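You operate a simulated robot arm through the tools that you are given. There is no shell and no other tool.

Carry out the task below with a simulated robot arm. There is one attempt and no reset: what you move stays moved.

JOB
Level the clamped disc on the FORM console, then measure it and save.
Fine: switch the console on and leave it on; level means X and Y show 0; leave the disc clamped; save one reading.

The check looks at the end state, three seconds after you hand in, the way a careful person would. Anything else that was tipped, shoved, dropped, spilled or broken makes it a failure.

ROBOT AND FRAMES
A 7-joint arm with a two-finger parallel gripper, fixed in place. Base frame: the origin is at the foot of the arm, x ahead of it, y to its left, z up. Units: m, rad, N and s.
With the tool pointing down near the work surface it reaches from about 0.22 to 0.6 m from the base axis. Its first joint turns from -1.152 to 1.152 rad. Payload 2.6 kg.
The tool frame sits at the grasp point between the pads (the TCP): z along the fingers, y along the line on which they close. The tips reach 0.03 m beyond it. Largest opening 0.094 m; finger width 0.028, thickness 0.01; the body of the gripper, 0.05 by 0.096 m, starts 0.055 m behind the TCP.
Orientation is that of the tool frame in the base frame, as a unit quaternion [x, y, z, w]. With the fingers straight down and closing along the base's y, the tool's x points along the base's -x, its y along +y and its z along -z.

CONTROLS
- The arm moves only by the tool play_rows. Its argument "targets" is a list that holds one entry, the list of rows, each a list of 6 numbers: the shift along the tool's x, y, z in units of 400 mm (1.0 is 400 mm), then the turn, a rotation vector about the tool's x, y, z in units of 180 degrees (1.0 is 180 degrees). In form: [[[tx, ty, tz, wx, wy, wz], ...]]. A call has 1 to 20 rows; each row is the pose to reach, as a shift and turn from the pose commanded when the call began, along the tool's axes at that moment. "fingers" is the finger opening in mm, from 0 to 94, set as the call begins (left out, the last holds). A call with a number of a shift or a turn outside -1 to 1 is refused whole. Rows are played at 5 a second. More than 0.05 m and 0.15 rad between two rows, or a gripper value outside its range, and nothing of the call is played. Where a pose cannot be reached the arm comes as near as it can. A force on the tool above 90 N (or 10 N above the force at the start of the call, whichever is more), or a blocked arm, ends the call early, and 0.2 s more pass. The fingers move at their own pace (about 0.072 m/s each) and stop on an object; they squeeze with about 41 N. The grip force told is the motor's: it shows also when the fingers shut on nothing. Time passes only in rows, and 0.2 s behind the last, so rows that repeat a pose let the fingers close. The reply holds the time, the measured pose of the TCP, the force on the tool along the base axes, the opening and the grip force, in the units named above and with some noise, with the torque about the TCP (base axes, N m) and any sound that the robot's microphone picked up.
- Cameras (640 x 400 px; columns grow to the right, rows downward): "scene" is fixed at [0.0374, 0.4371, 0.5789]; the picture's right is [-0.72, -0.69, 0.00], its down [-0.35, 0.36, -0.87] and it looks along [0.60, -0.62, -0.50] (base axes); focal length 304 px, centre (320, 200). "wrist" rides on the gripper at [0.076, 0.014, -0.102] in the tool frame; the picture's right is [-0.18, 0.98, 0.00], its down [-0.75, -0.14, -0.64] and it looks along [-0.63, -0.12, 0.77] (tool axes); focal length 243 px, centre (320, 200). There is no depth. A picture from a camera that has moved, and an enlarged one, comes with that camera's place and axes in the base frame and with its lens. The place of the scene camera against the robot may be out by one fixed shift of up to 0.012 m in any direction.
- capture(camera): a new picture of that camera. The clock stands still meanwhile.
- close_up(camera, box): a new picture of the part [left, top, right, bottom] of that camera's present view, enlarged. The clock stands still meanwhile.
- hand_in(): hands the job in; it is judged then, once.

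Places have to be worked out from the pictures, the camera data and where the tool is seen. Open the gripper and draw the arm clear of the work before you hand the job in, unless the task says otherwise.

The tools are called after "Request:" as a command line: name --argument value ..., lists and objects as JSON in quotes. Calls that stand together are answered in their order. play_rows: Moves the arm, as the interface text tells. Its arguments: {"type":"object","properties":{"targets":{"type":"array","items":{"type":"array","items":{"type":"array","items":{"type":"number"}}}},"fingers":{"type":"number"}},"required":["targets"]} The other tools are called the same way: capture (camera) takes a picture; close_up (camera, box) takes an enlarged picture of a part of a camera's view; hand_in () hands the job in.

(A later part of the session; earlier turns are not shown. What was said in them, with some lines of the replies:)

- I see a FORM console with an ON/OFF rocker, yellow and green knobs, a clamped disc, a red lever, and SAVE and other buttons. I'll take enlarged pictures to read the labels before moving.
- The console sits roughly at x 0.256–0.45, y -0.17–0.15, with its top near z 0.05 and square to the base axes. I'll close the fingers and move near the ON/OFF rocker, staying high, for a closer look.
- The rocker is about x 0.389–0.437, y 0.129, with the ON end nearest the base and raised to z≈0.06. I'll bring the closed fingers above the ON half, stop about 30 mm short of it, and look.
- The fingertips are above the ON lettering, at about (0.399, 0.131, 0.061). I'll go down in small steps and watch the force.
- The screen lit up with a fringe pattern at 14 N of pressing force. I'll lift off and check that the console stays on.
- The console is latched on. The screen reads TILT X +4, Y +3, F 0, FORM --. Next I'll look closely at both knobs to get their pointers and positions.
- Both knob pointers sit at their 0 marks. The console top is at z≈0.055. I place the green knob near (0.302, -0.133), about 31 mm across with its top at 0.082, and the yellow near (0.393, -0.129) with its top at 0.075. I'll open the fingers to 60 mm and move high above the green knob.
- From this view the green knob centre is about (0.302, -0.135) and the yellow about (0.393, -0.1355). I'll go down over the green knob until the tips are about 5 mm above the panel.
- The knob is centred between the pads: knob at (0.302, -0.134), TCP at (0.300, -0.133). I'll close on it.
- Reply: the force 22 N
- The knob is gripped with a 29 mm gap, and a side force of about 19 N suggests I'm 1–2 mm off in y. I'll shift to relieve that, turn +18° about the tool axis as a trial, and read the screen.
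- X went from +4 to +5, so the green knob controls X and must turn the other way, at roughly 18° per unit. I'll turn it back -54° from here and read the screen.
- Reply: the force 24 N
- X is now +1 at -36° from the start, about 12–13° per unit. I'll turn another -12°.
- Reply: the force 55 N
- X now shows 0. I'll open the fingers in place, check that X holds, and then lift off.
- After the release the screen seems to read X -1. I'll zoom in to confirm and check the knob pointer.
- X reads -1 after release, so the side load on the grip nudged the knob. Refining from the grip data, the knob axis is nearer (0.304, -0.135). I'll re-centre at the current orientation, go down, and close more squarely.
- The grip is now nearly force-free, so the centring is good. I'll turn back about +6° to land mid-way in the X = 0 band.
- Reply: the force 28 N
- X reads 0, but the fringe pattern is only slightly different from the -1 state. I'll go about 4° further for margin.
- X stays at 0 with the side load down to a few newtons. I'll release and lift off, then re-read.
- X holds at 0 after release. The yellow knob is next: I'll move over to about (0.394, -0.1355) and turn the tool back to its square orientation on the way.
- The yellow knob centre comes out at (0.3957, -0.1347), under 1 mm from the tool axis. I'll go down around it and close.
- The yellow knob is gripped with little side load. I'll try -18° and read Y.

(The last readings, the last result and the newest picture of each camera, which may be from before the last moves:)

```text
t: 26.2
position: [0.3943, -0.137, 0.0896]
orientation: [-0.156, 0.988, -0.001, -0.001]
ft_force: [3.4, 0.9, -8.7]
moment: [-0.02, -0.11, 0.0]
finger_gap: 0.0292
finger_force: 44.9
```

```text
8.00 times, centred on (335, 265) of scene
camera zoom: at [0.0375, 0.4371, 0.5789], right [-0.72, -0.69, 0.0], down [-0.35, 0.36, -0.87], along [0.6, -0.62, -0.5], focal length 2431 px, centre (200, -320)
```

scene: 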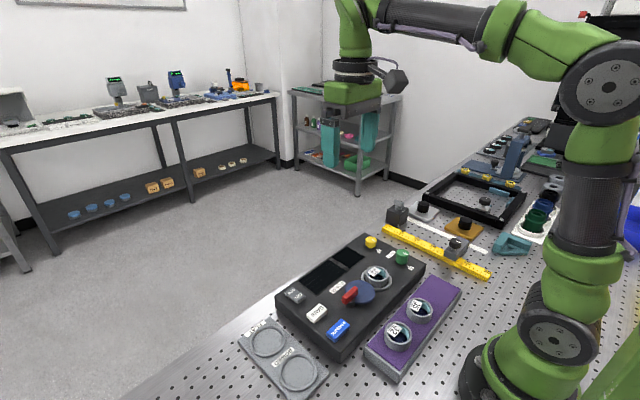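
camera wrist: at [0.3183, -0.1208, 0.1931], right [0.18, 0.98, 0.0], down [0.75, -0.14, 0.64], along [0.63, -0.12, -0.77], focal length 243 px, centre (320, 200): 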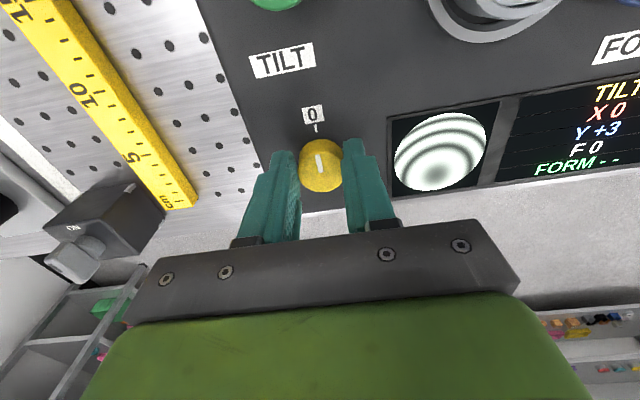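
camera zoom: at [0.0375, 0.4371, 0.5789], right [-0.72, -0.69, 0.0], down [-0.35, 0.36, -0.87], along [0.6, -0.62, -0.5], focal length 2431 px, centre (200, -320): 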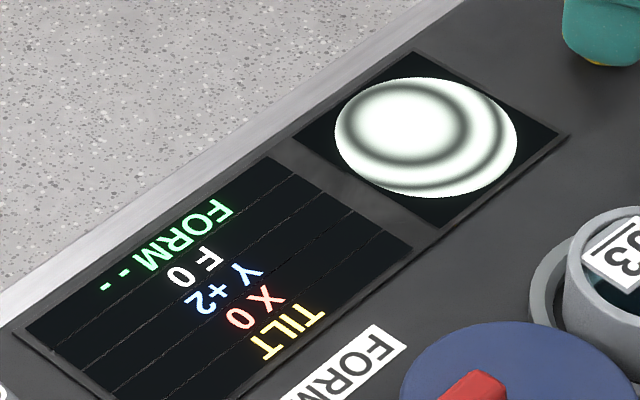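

Y dropped to +2, so the direction is right. I'll continue another -20° and read.

Request:
play_rows --targets '[[[0, 0, 0, 0, 0, -0.035], [0, 0, 0, 0, 0, -0.07], [0, 0, 0, 0, 0, -0.11], [0, 0, 0, 0, 0, -0.11], [0, 0, 0, 0, 0, -0.11]]]' --fingers 0

Request:
close_up --camera "scene" --box '[300, 240, 370, 290]'

```text
t: 27.4
position: [0.3955, -0.1382, 0.0888]
orientation: [-0.325, 0.946, -0.001, 0.002]
ft_force: [20.2, -13.7, -30.4]
moment: [-0.37, -0.21, -0.1]
finger_gap: 0.029
finger_force: 44.6
```

```text
8.00 times, centred on (335, 265) of scene
camera zoom: at [0.0376, 0.4371, 0.5789], right [-0.72, -0.69, 0.0], down [-0.35, 0.36, -0.87], along [0.6, -0.62, -0.5], focal length 2431 px, centre (200, -320)
```

zoom: 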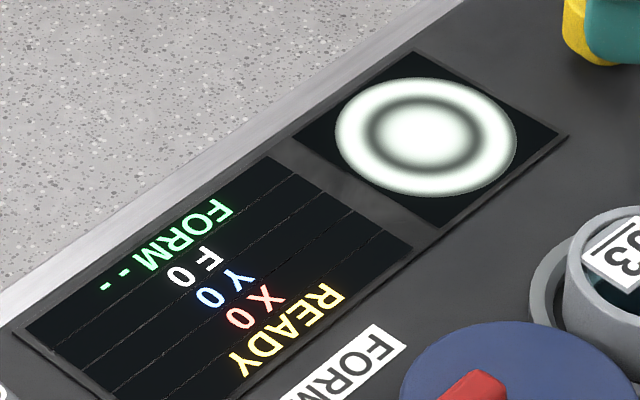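

The screen shows READY with X 0 and Y 0, and the rings look centred. Before letting go I'll relieve the roughly 24 N side load by shifting about 2 mm along the closing axis.

Request:
play_rows --targets '[[[-0.0008, -0.0025, 0, 0, 0, 0], [-0.0017, -0.005, 0, 0, 0, 0], [-0.0017, -0.005, 0, 0, 0, 0]]]' --fingers 0

Request:
close_up --camera "scene" --box '[300, 240, 370, 290]'

```text
t: 28.2
position: [0.3959, -0.1381, 0.0899]
orientation: [-0.322, 0.947, 0.0, -0.003]
ft_force: [-10.9, -10.0, -11.9]
moment: [-0.45, 0.34, -0.02]
finger_gap: 0.029
finger_force: 44.9
```

```text
8.00 times, centred on (335, 265) of scene
camera zoom: at [0.0375, 0.4371, 0.5789], right [-0.72, -0.69, 0.0], down [-0.35, 0.36, -0.87], along [0.6, -0.62, -0.5], focal length 2431 px, centre (200, -320)
```

zoom: 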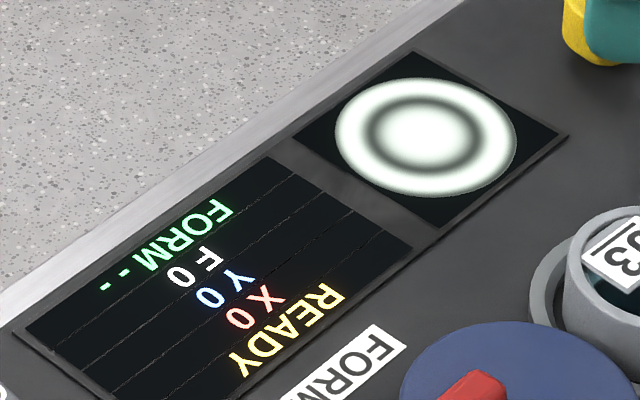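

The closing-axis load is gone and the screen still shows READY. I'll release and lift.

Request:
play_rows --targets '[[[0, 0, 0, 0, 0, 0], [0, 0, 0, 0, 0, 0], [0, 0, 0, 0, 0, 0], [0, 0, -0.05, 0, 0, 0], [0, 0, -0.12, 0, 0, 0], [0, 0, -0.2, 0, 0, 0], [0, 0, -0.2, 0, 0, 0]]]' --fingers 55

Request:
close_up --camera "scene" --box '[300, 240, 370, 290]'

Request:
capture --camera "scene"

```text
t: 29.8
position: [0.3979, -0.1385, 0.1721]
orientation: [-0.324, 0.946, 0.0, 0.0]
ft_force: [-0.6, 0.1, -0.4]
moment: [-0.02, 0.01, 0.01]
finger_gap: 0.0549
finger_force: 0.1
```

```text
8.00 times, centred on (335, 265) of scene
camera zoom: at [0.0374, 0.4371, 0.5789], right [-0.72, -0.69, 0.0], down [-0.35, 0.36, -0.87], along [0.6, -0.62, -0.5], focal length 2431 px, centre (200, -320)
```

zoom: 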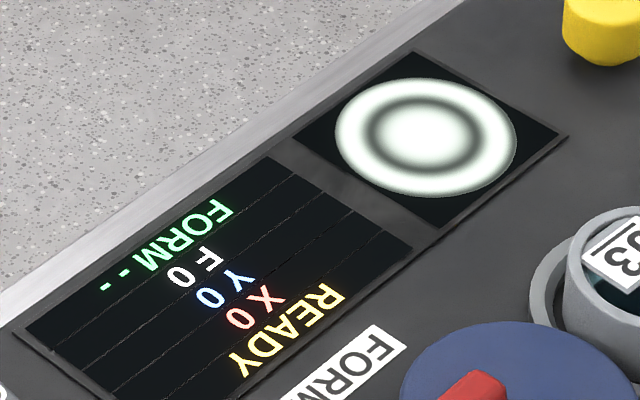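

```text
taken
```

scene: 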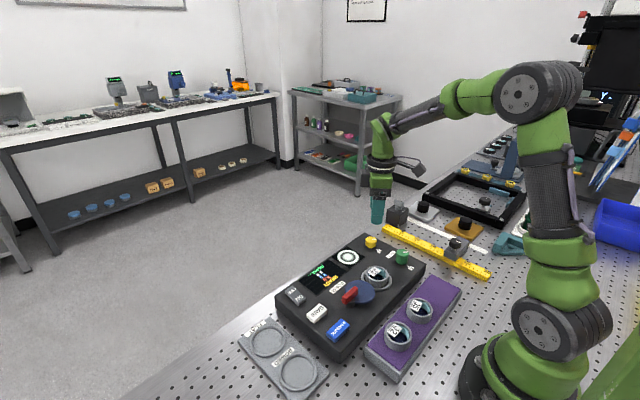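

READY holds after release. Next is MEASURE, which I judge to be at (0.285–0.287, 0.130) with its top near z 0.066. I'll close the fingers and carry them high over the lever to a spot above it.

Request:
play_rows --targets '[[[-0.0241, 0.0875, -0.05, 0, 0, 0.0263], [-0.0483, 0.175, -0.1, 0, 0, 0.0527], [-0.0724, 0.2625, -0.1, 0, 0, 0.079], [-0.0965, 0.35, -0.1, 0, 0, 0.1053], [-0.1206, 0.4375, -0.1, 0, 0, 0.1316], [-0.1448, 0.525, -0.1, 0, 0, 0.158], [-0.1689, 0.6125, -0.08, 0, 0, 0.1843], [-0.193, 0.7, -0.06, 0, 0, 0.2106], [-0.193, 0.7, -0.06, 0, 0, 0.2106]]]' --fingers 0

Request:
capture --camera "wrist"

Request:
close_up --camera "wrist" --box '[240, 40, 400, 180]'

Request:
close_up --camera "scene" --box '[280, 230, 420, 350]'

```text
t: 31.8
position: [0.2863, 0.1307, 0.1934]
orientation: [0.001, 1.0, -0.001, 0.0]
ft_force: [-1.1, 0.8, 0.2]
moment: [-0.02, 0.0, 0.02]
finger_gap: 0.0
finger_force: 33.1
```

```text
taken
camera wrist: at [0.2095, 0.1452, 0.2976], right [0.19, 0.98, 0.0], down [0.75, -0.14, 0.64], along [0.63, -0.12, -0.77], focal length 243 px, centre (320, 200)
```

wrist: 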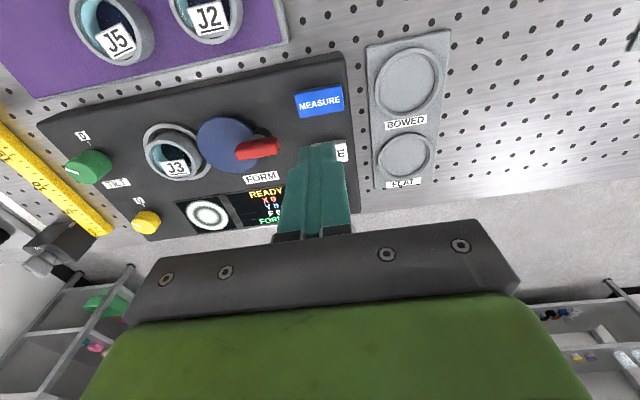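

```text
2.86 times, centred on (320, 110) of wrist
camera zoom: at [0.2095, 0.1452, 0.2976], right [0.19, 0.98, 0.0], down [0.75, -0.14, 0.64], along [0.63, -0.12, -0.77], focal length 693 px, centre (320, 457)
```

zoom: 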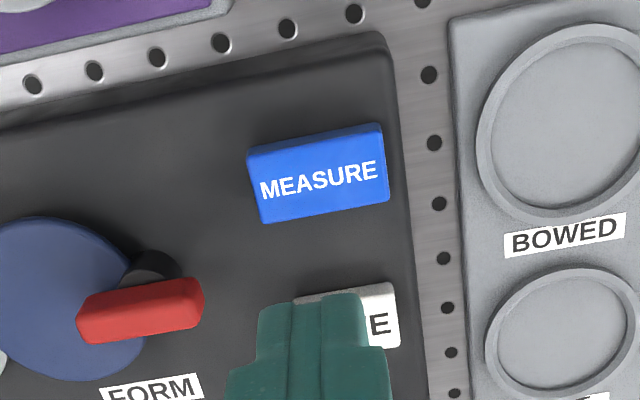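

```text
3.33 times, centred on (350, 290) of scene
camera zoom: at [0.0374, 0.4371, 0.5789], right [-0.72, -0.69, 0.0], down [-0.35, 0.36, -0.87], along [0.6, -0.62, -0.5], focal length 1013 px, centre (220, -100)
```

zoom: 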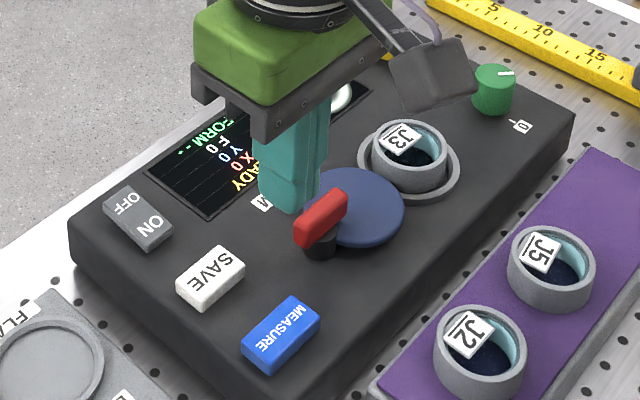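

MEASURE's top centre is at (0.283, 0.131). I'll shift 3 mm back and go down slowly until the fingers press it.

Request:
play_rows --targets '[[[0.0075, 0, 0.09, 0, 0, 0], [0.0075, 0, 0.17, 0, 0, 0], [0.0075, 0, 0.22, 0, 0, 0], [0.0075, 0, 0.235, 0, 0, 0], [0.0075, 0, 0.2425, 0, 0, 0], [0.0075, 0, 0.2475, 0, 0, 0]]]' --fingers 0

Request:
close_up --camera "scene" --box '[280, 230, 420, 350]'

```text
t: 33.2
position: [0.2833, 0.1314, 0.0943]
orientation: [0.002, 1.0, -0.001, 0.0]
ft_force: [0.2, -0.5, 0.4]
moment: [0.01, 0.0, -0.02]
finger_gap: 0.0
finger_force: 33.0
```

```text
3.33 times, centred on (350, 290) of scene
camera zoom: at [0.0374, 0.4371, 0.5789], right [-0.72, -0.69, 0.0], down [-0.35, 0.36, -0.87], along [0.6, -0.62, -0.5], focal length 1013 px, centre (220, -100)
```

zoom: 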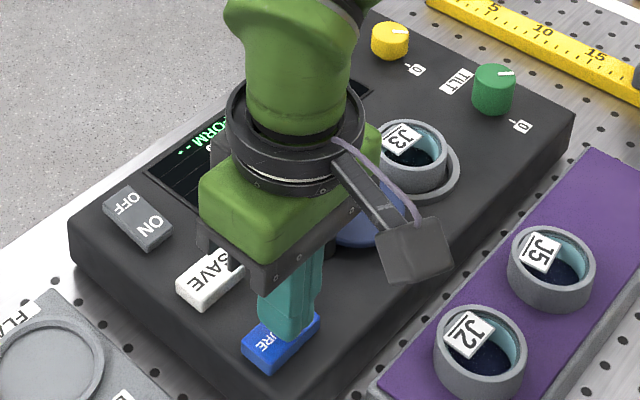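

There is no contact yet at tip z 0.064. I'll continue down in small steps.

Request:
play_rows --targets '[[[0, 0, 0.005, 0, 0, 0], [0, 0, 0.009, 0, 0, 0], [0, 0, 0.013, 0, 0, 0]]]' --fingers 0

Request:
capture --camera "wrist"

```text
t: 34.0
position: [0.2838, 0.1304, 0.0898]
orientation: [0.002, 1.0, 0.0, -0.001]
ft_force: [-1.0, -0.9, 0.0]
moment: [0.01, 0.01, 0.02]
finger_gap: 0.0001
finger_force: 32.6
```

```text
taken
camera wrist: at [0.2068, 0.1451, 0.1934], right [0.19, 0.98, 0.0], down [0.75, -0.14, 0.64], along [0.63, -0.12, -0.77], focal length 243 px, centre (320, 200)
```

wrist: 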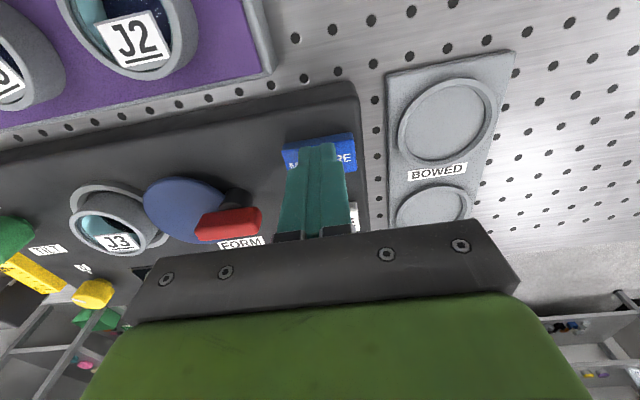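

Still no force at tip z 0.060, so the button top is a bit lower than I judged. I'll keep going down in 1.5 mm steps.

Request:
play_rows --targets '[[[0, 0, 0.004, 0, 0, 0], [0, 0, 0.008, 0, 0, 0], [0, 0, 0.011, 0, 0, 0]]]' --fingers 0

Request:
close_up --camera "scene" --box '[280, 230, 420, 350]'

```text
t: 34.8
position: [0.2841, 0.1307, 0.0861]
orientation: [0.001, 1.0, 0.001, 0.0]
ft_force: [-0.9, -1.3, 1.5]
moment: [-0.02, 0.03, 0.04]
finger_gap: 0.0002
finger_force: 33.1
```

```text
3.33 times, centred on (350, 290) of scene
camera zoom: at [0.0374, 0.4371, 0.5789], right [-0.72, -0.69, 0.0], down [-0.35, 0.36, -0.87], along [0.6, -0.62, -0.5], focal length 1013 px, centre (220, -100)
```

zoom: 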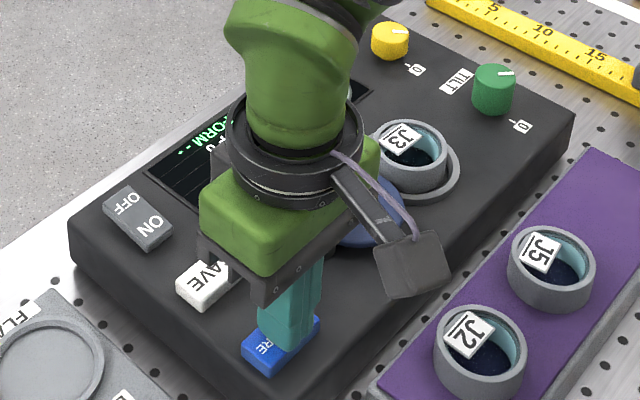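

Light contact shows at about 1.5 N. I'll press further in small steps.

Request:
play_rows --targets '[[[0, 0, 0.004, 0, 0, 0], [0, 0, 0.008, 0, 0, 0], [0, 0, 0.008, 0, 0, 0]]]' --fingers 0

Request:
close_up --camera "scene" --box '[280, 230, 420, 350]'

```text
t: 35.6
position: [0.2835, 0.1316, 0.0836]
orientation: [0.001, 1.0, 0.001, 0.0]
ft_force: [1.9, -0.7, 3.9]
moment: [-0.06, -0.05, 0.0]
finger_gap: 0.0
finger_force: 32.6
heard: click
```

```text
3.33 times, centred on (350, 290) of scene
camera zoom: at [0.0374, 0.4371, 0.5789], right [-0.72, -0.69, 0.0], down [-0.35, 0.36, -0.87], along [0.6, -0.62, -0.5], focal length 1013 px, centre (220, -100)
```

zoom: 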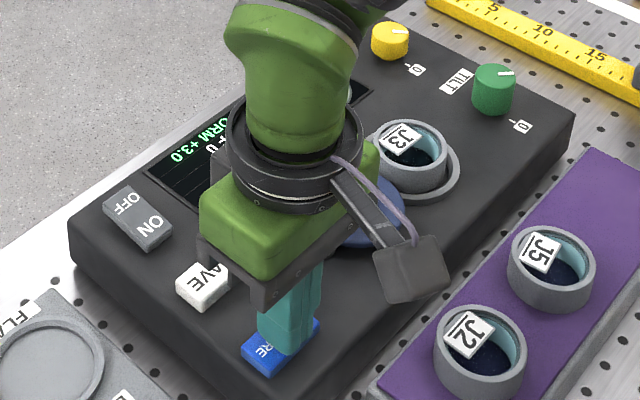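

A click was heard and the screen now shows FORM +3.0. I'll lift straight up and read the full screen.

Request:
play_rows --targets '[[[0, 0, -0.03, 0, 0, 0], [0, 0, -0.1, 0, 0, 0], [0, 0, -0.19, 0, 0, 0], [-0.05, 0, -0.25, 0, 0, 0], [-0.05, 0, -0.25, 0, 0, 0]]]' --fingers 0

Request:
close_up --camera "scene" --box '[280, 230, 420, 350]'

Request:
close_up --camera "wrist" --box '[160, 40, 400, 240]'

```text
t: 36.8
position: [0.3044, 0.1309, 0.1823]
orientation: [0.001, 1.0, -0.001, 0.0]
ft_force: [0.6, 0.2, 0.0]
moment: [-0.06, -0.01, -0.01]
finger_gap: 0.0
finger_force: 33.2
```

```text
3.33 times, centred on (350, 290) of scene
camera zoom: at [0.0374, 0.4371, 0.5789], right [-0.72, -0.69, 0.0], down [-0.35, 0.36, -0.87], along [0.6, -0.62, -0.5], focal length 1013 px, centre (220, -100)
```

zoom: 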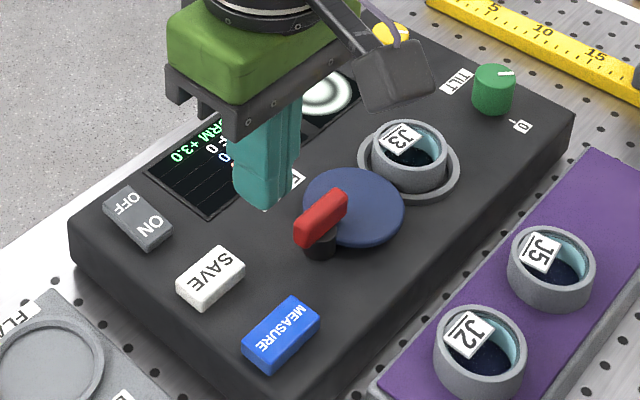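

```text
2.00 times, centred on (280, 140) of wrist
camera zoom: at [0.2279, 0.1449, 0.2865], right [0.19, 0.98, 0.0], down [0.75, -0.14, 0.64], along [0.63, -0.12, -0.77], focal length 485 px, centre (400, 320)
```

zoom: 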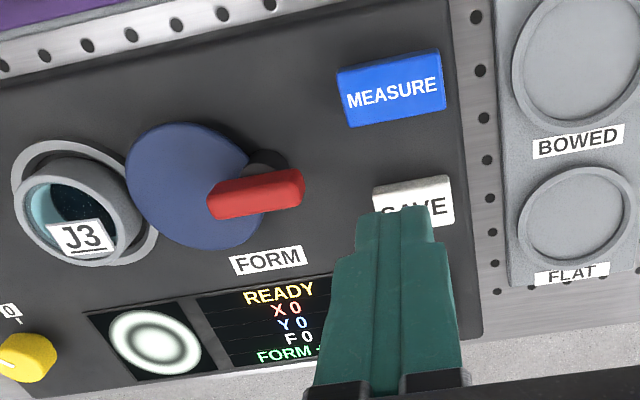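

The screen shows READY, X 0, Y 0, FORM +3.0. SAVE is at about (0.343, 0.130) with its top probably near z 0.058. I'll move above it and go down to just short of contact.

Request:
play_rows --targets '[[[-0.05, -0.001, 0.0, 0, 0, 0], [-0.0965, -0.0025, 0.04, 0, 0, 0], [-0.0965, -0.0025, 0.12, 0, 0, 0], [-0.0965, -0.0025, 0.18, 0, 0, 0], [-0.0965, -0.0025, 0.216, 0, 0, 0], [-0.0965, -0.0025, 0.216, 0, 0, 0]]]' --fingers 0

Request:
capture --camera "wrist"

Request:
close_up --camera "scene" --box '[280, 230, 420, 350]'

```text
t: 38.2
position: [0.3426, 0.1287, 0.0953]
orientation: [0.002, 1.0, 0.0, 0.0]
ft_force: [0.1, 0.2, 0.2]
moment: [-0.02, -0.02, 0.02]
finger_gap: 0.0001
finger_force: 32.6
```

```text
taken
camera wrist: at [0.2653, 0.1435, 0.1984], right [0.19, 0.98, 0.0], down [0.75, -0.14, 0.64], along [0.63, -0.12, -0.77], focal length 243 px, centre (320, 200)
```

wrist: 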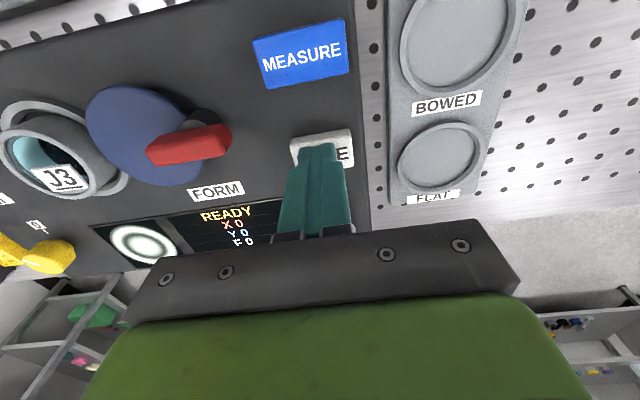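

```text
3.33 times, centred on (350, 290) of scene
camera zoom: at [0.0374, 0.4371, 0.5789], right [-0.72, -0.69, 0.0], down [-0.35, 0.36, -0.87], along [0.6, -0.62, -0.5], focal length 1013 px, centre (220, -100)
```

zoom: 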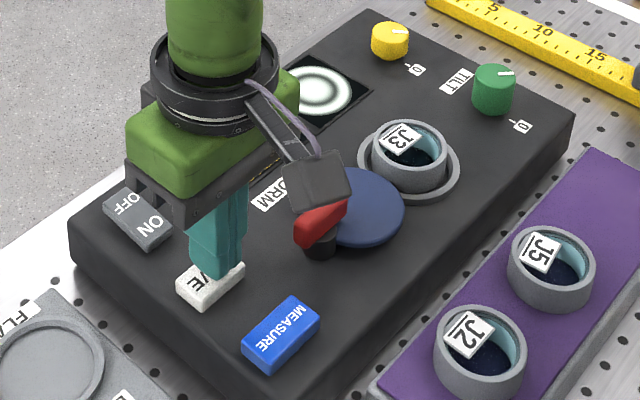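

SAVE is right under the fingertips; I'll nudge 3 mm toward its centre in y. I'll go down in small steps toward the expected contact at TCP z≈0.087.

Request:
play_rows --targets '[[[0, 0.0075, 0.008, 0, 0, 0], [0, 0.0075, 0.015, 0, 0, 0], [0, 0.0075, 0.02, 0, 0, 0], [0, 0.0075, 0.0235, 0, 0, 0]]]' --fingers 0

```text
t: 39.2
position: [0.3414, 0.1338, 0.0866]
orientation: [0.001, 1.0, 0.0, 0.0]
ft_force: [-0.4, 0.6, 0.5]
moment: [-0.01, 0.01, 0.0]
finger_gap: 0.0
finger_force: 33.5
```

There is no click yet and only 0.5 N. I'll press on in 1.2 mm steps.

Request:
play_rows --targets '[[[0, 0, 0.003, 0, 0, 0], [0, 0, 0.006, 0, 0, 0], [0, 0, 0.009, 0, 0, 0]]]' --fingers 0

Request:
close_up --camera "scene" --box '[280, 230, 420, 350]'

Request:
close_up --camera "wrist" --box '[100, 180, 300, 280]'

```text
t: 40.0
position: [0.343, 0.1327, 0.0833]
orientation: [0.001, 1.0, 0.001, 0.0]
ft_force: [-0.4, -0.7, 3.4]
moment: [0.01, 0.01, 0.03]
finger_gap: 0.0
finger_force: 33.1
heard: click
```

```text
3.33 times, centred on (350, 290) of scene
camera zoom: at [0.0374, 0.4371, 0.5789], right [-0.72, -0.69, 0.0], down [-0.35, 0.36, -0.87], along [0.6, -0.62, -0.5], focal length 1013 px, centre (220, -100)
```

zoom: 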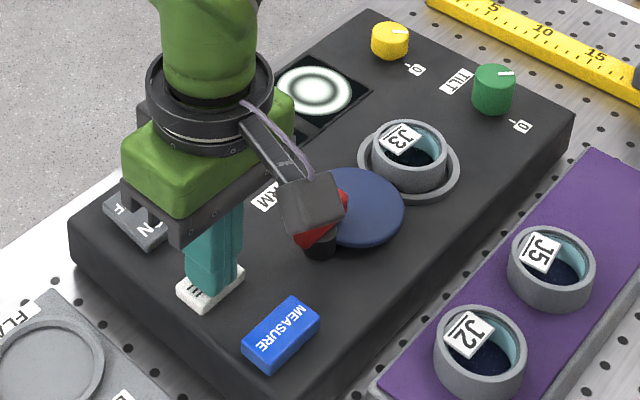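

```text
3.20 times, centred on (200, 230) of wrist
camera zoom: at [0.2655, 0.1472, 0.1865], right [0.19, 0.98, 0.0], down [0.75, -0.14, 0.64], along [0.63, -0.12, -0.77], focal length 776 px, centre (704, 104)
```

zoom: 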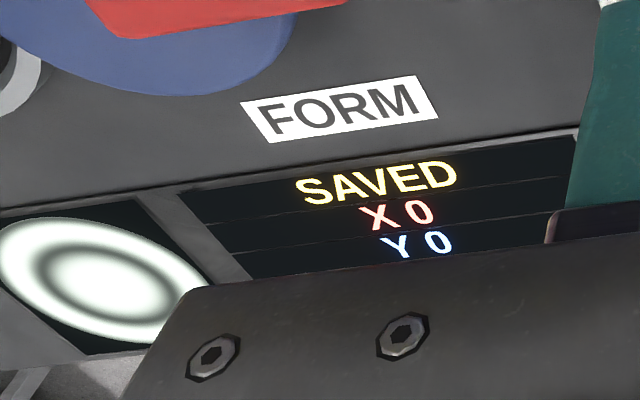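

SAVE clicked once, and the screen reads SAVED with X 0 and Y 0. I'll lift straight up and retreat toward the start pose, clear of the console.

Request:
play_rows --targets '[[[0, 0, -0.03, 0, 0, 0], [0, 0, -0.1, 0, 0, 0], [0, 0, -0.2, 0, 0, 0], [0, 0, -0.3, 0, 0, 0], [0, -0.03, -0.4, 0, 0, 0], [0, -0.08, -0.5, 0, 0, 0], [0, -0.15, -0.58, 0, 0, 0], [-0.03, -0.22, -0.66, 0, 0, 0], [-0.04, -0.26, -0.74, 0, 0, 0], [-0.04, -0.26, -0.74, 0, 0, 0]]]'

Request:
play_rows --targets '[[[0, 0, 0, 0, 0, 0], [0, 0, 0, 0, 0, 0], [0, 0, 0, 0, 0, 0], [0, 0, 0, 0, 0, 0]]]' --fingers 94

Request:
close_up --camera "scene" --box '[280, 220, 440, 350]'

Request:
capture --camera "scene"

Request:
capture --camera "wrist"

```text
t: 42.2
position: [0.3595, 0.027, 0.3791]
orientation: [0.001, 1.0, 0.0, 0.001]
ft_force: [0.5, 0.0, -0.3]
moment: [-0.01, -0.02, 0.02]
finger_gap: 0.0
finger_force: 33.7
```

```text
t: 43.2
position: [0.3589, 0.0277, 0.3777]
orientation: [0.002, 1.0, 0.0, -0.001]
ft_force: [-0.1, -0.6, 0.1]
moment: [-0.03, -0.01, 0.01]
finger_gap: 0.0941
finger_force: 0.1
```

```text
3.08 times, centred on (360, 285) of scene
camera zoom: at [0.0374, 0.4371, 0.5789], right [-0.72, -0.69, 0.0], down [-0.35, 0.36, -0.87], along [0.6, -0.62, -0.5], focal length 935 px, centre (197, -62)
```

zoom: 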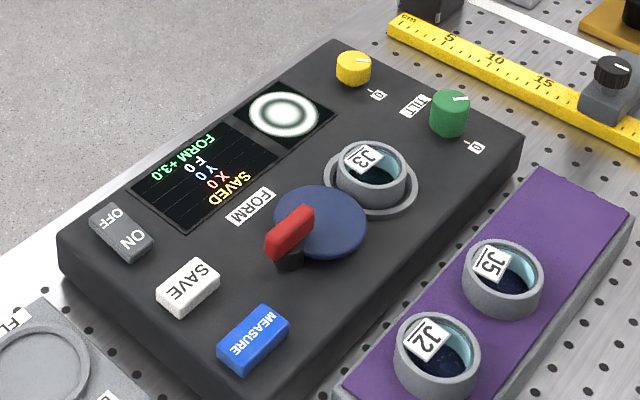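

```text
taken
```

scene: 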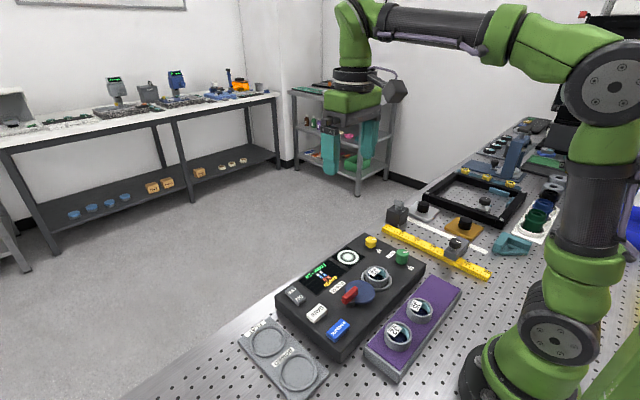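

```text
taken
camera wrist: at [0.283, 0.0423, 0.4819], right [0.19, 0.98, 0.0], down [0.75, -0.14, 0.64], along [0.63, -0.12, -0.77], focal length 243 px, centre (320, 200)
```

wrist: 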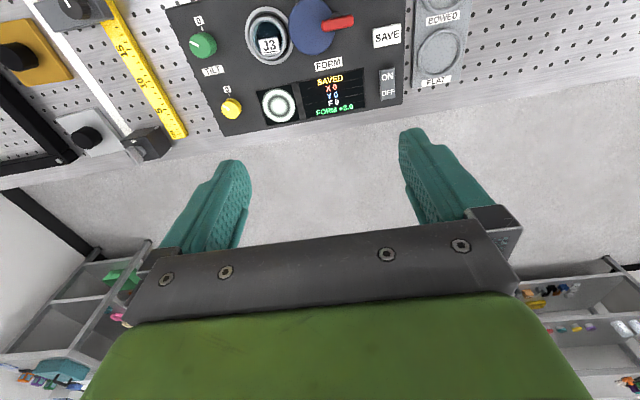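

The console is on and shows SAVED, X 0, Y 0, FORM +3.0. The clamp lever and J3 are unchanged, nothing else moved, and the arm is clear with its gripper open, so I'm handing in.

Request:
hand_in

```text
The job is handed in.
```

I levelled the clamped disc on the FORM console, measured it once and saved one reading, then handed the job in. The last pictures before hand-in show:

- **Console:** it is switched on and stays on, and the screen reads SAVED.
- **Level:** X and Y both show 0. They started at +4 and +3.
- **Reading:** FORM +3.0. MEASURE and SAVE were each pressed once, with a single click heard for each.
- **Disc:** J3 is still clamped, and I did not touch the red lever.
- **Surroundings:** nothing else looks moved. The arm is back near its start position with the gripper open.

While I was setting X, the green knob slipped to -1 when I let go. I gripped it again, brought X back to 0, and it held at 0 through the measurement and save.
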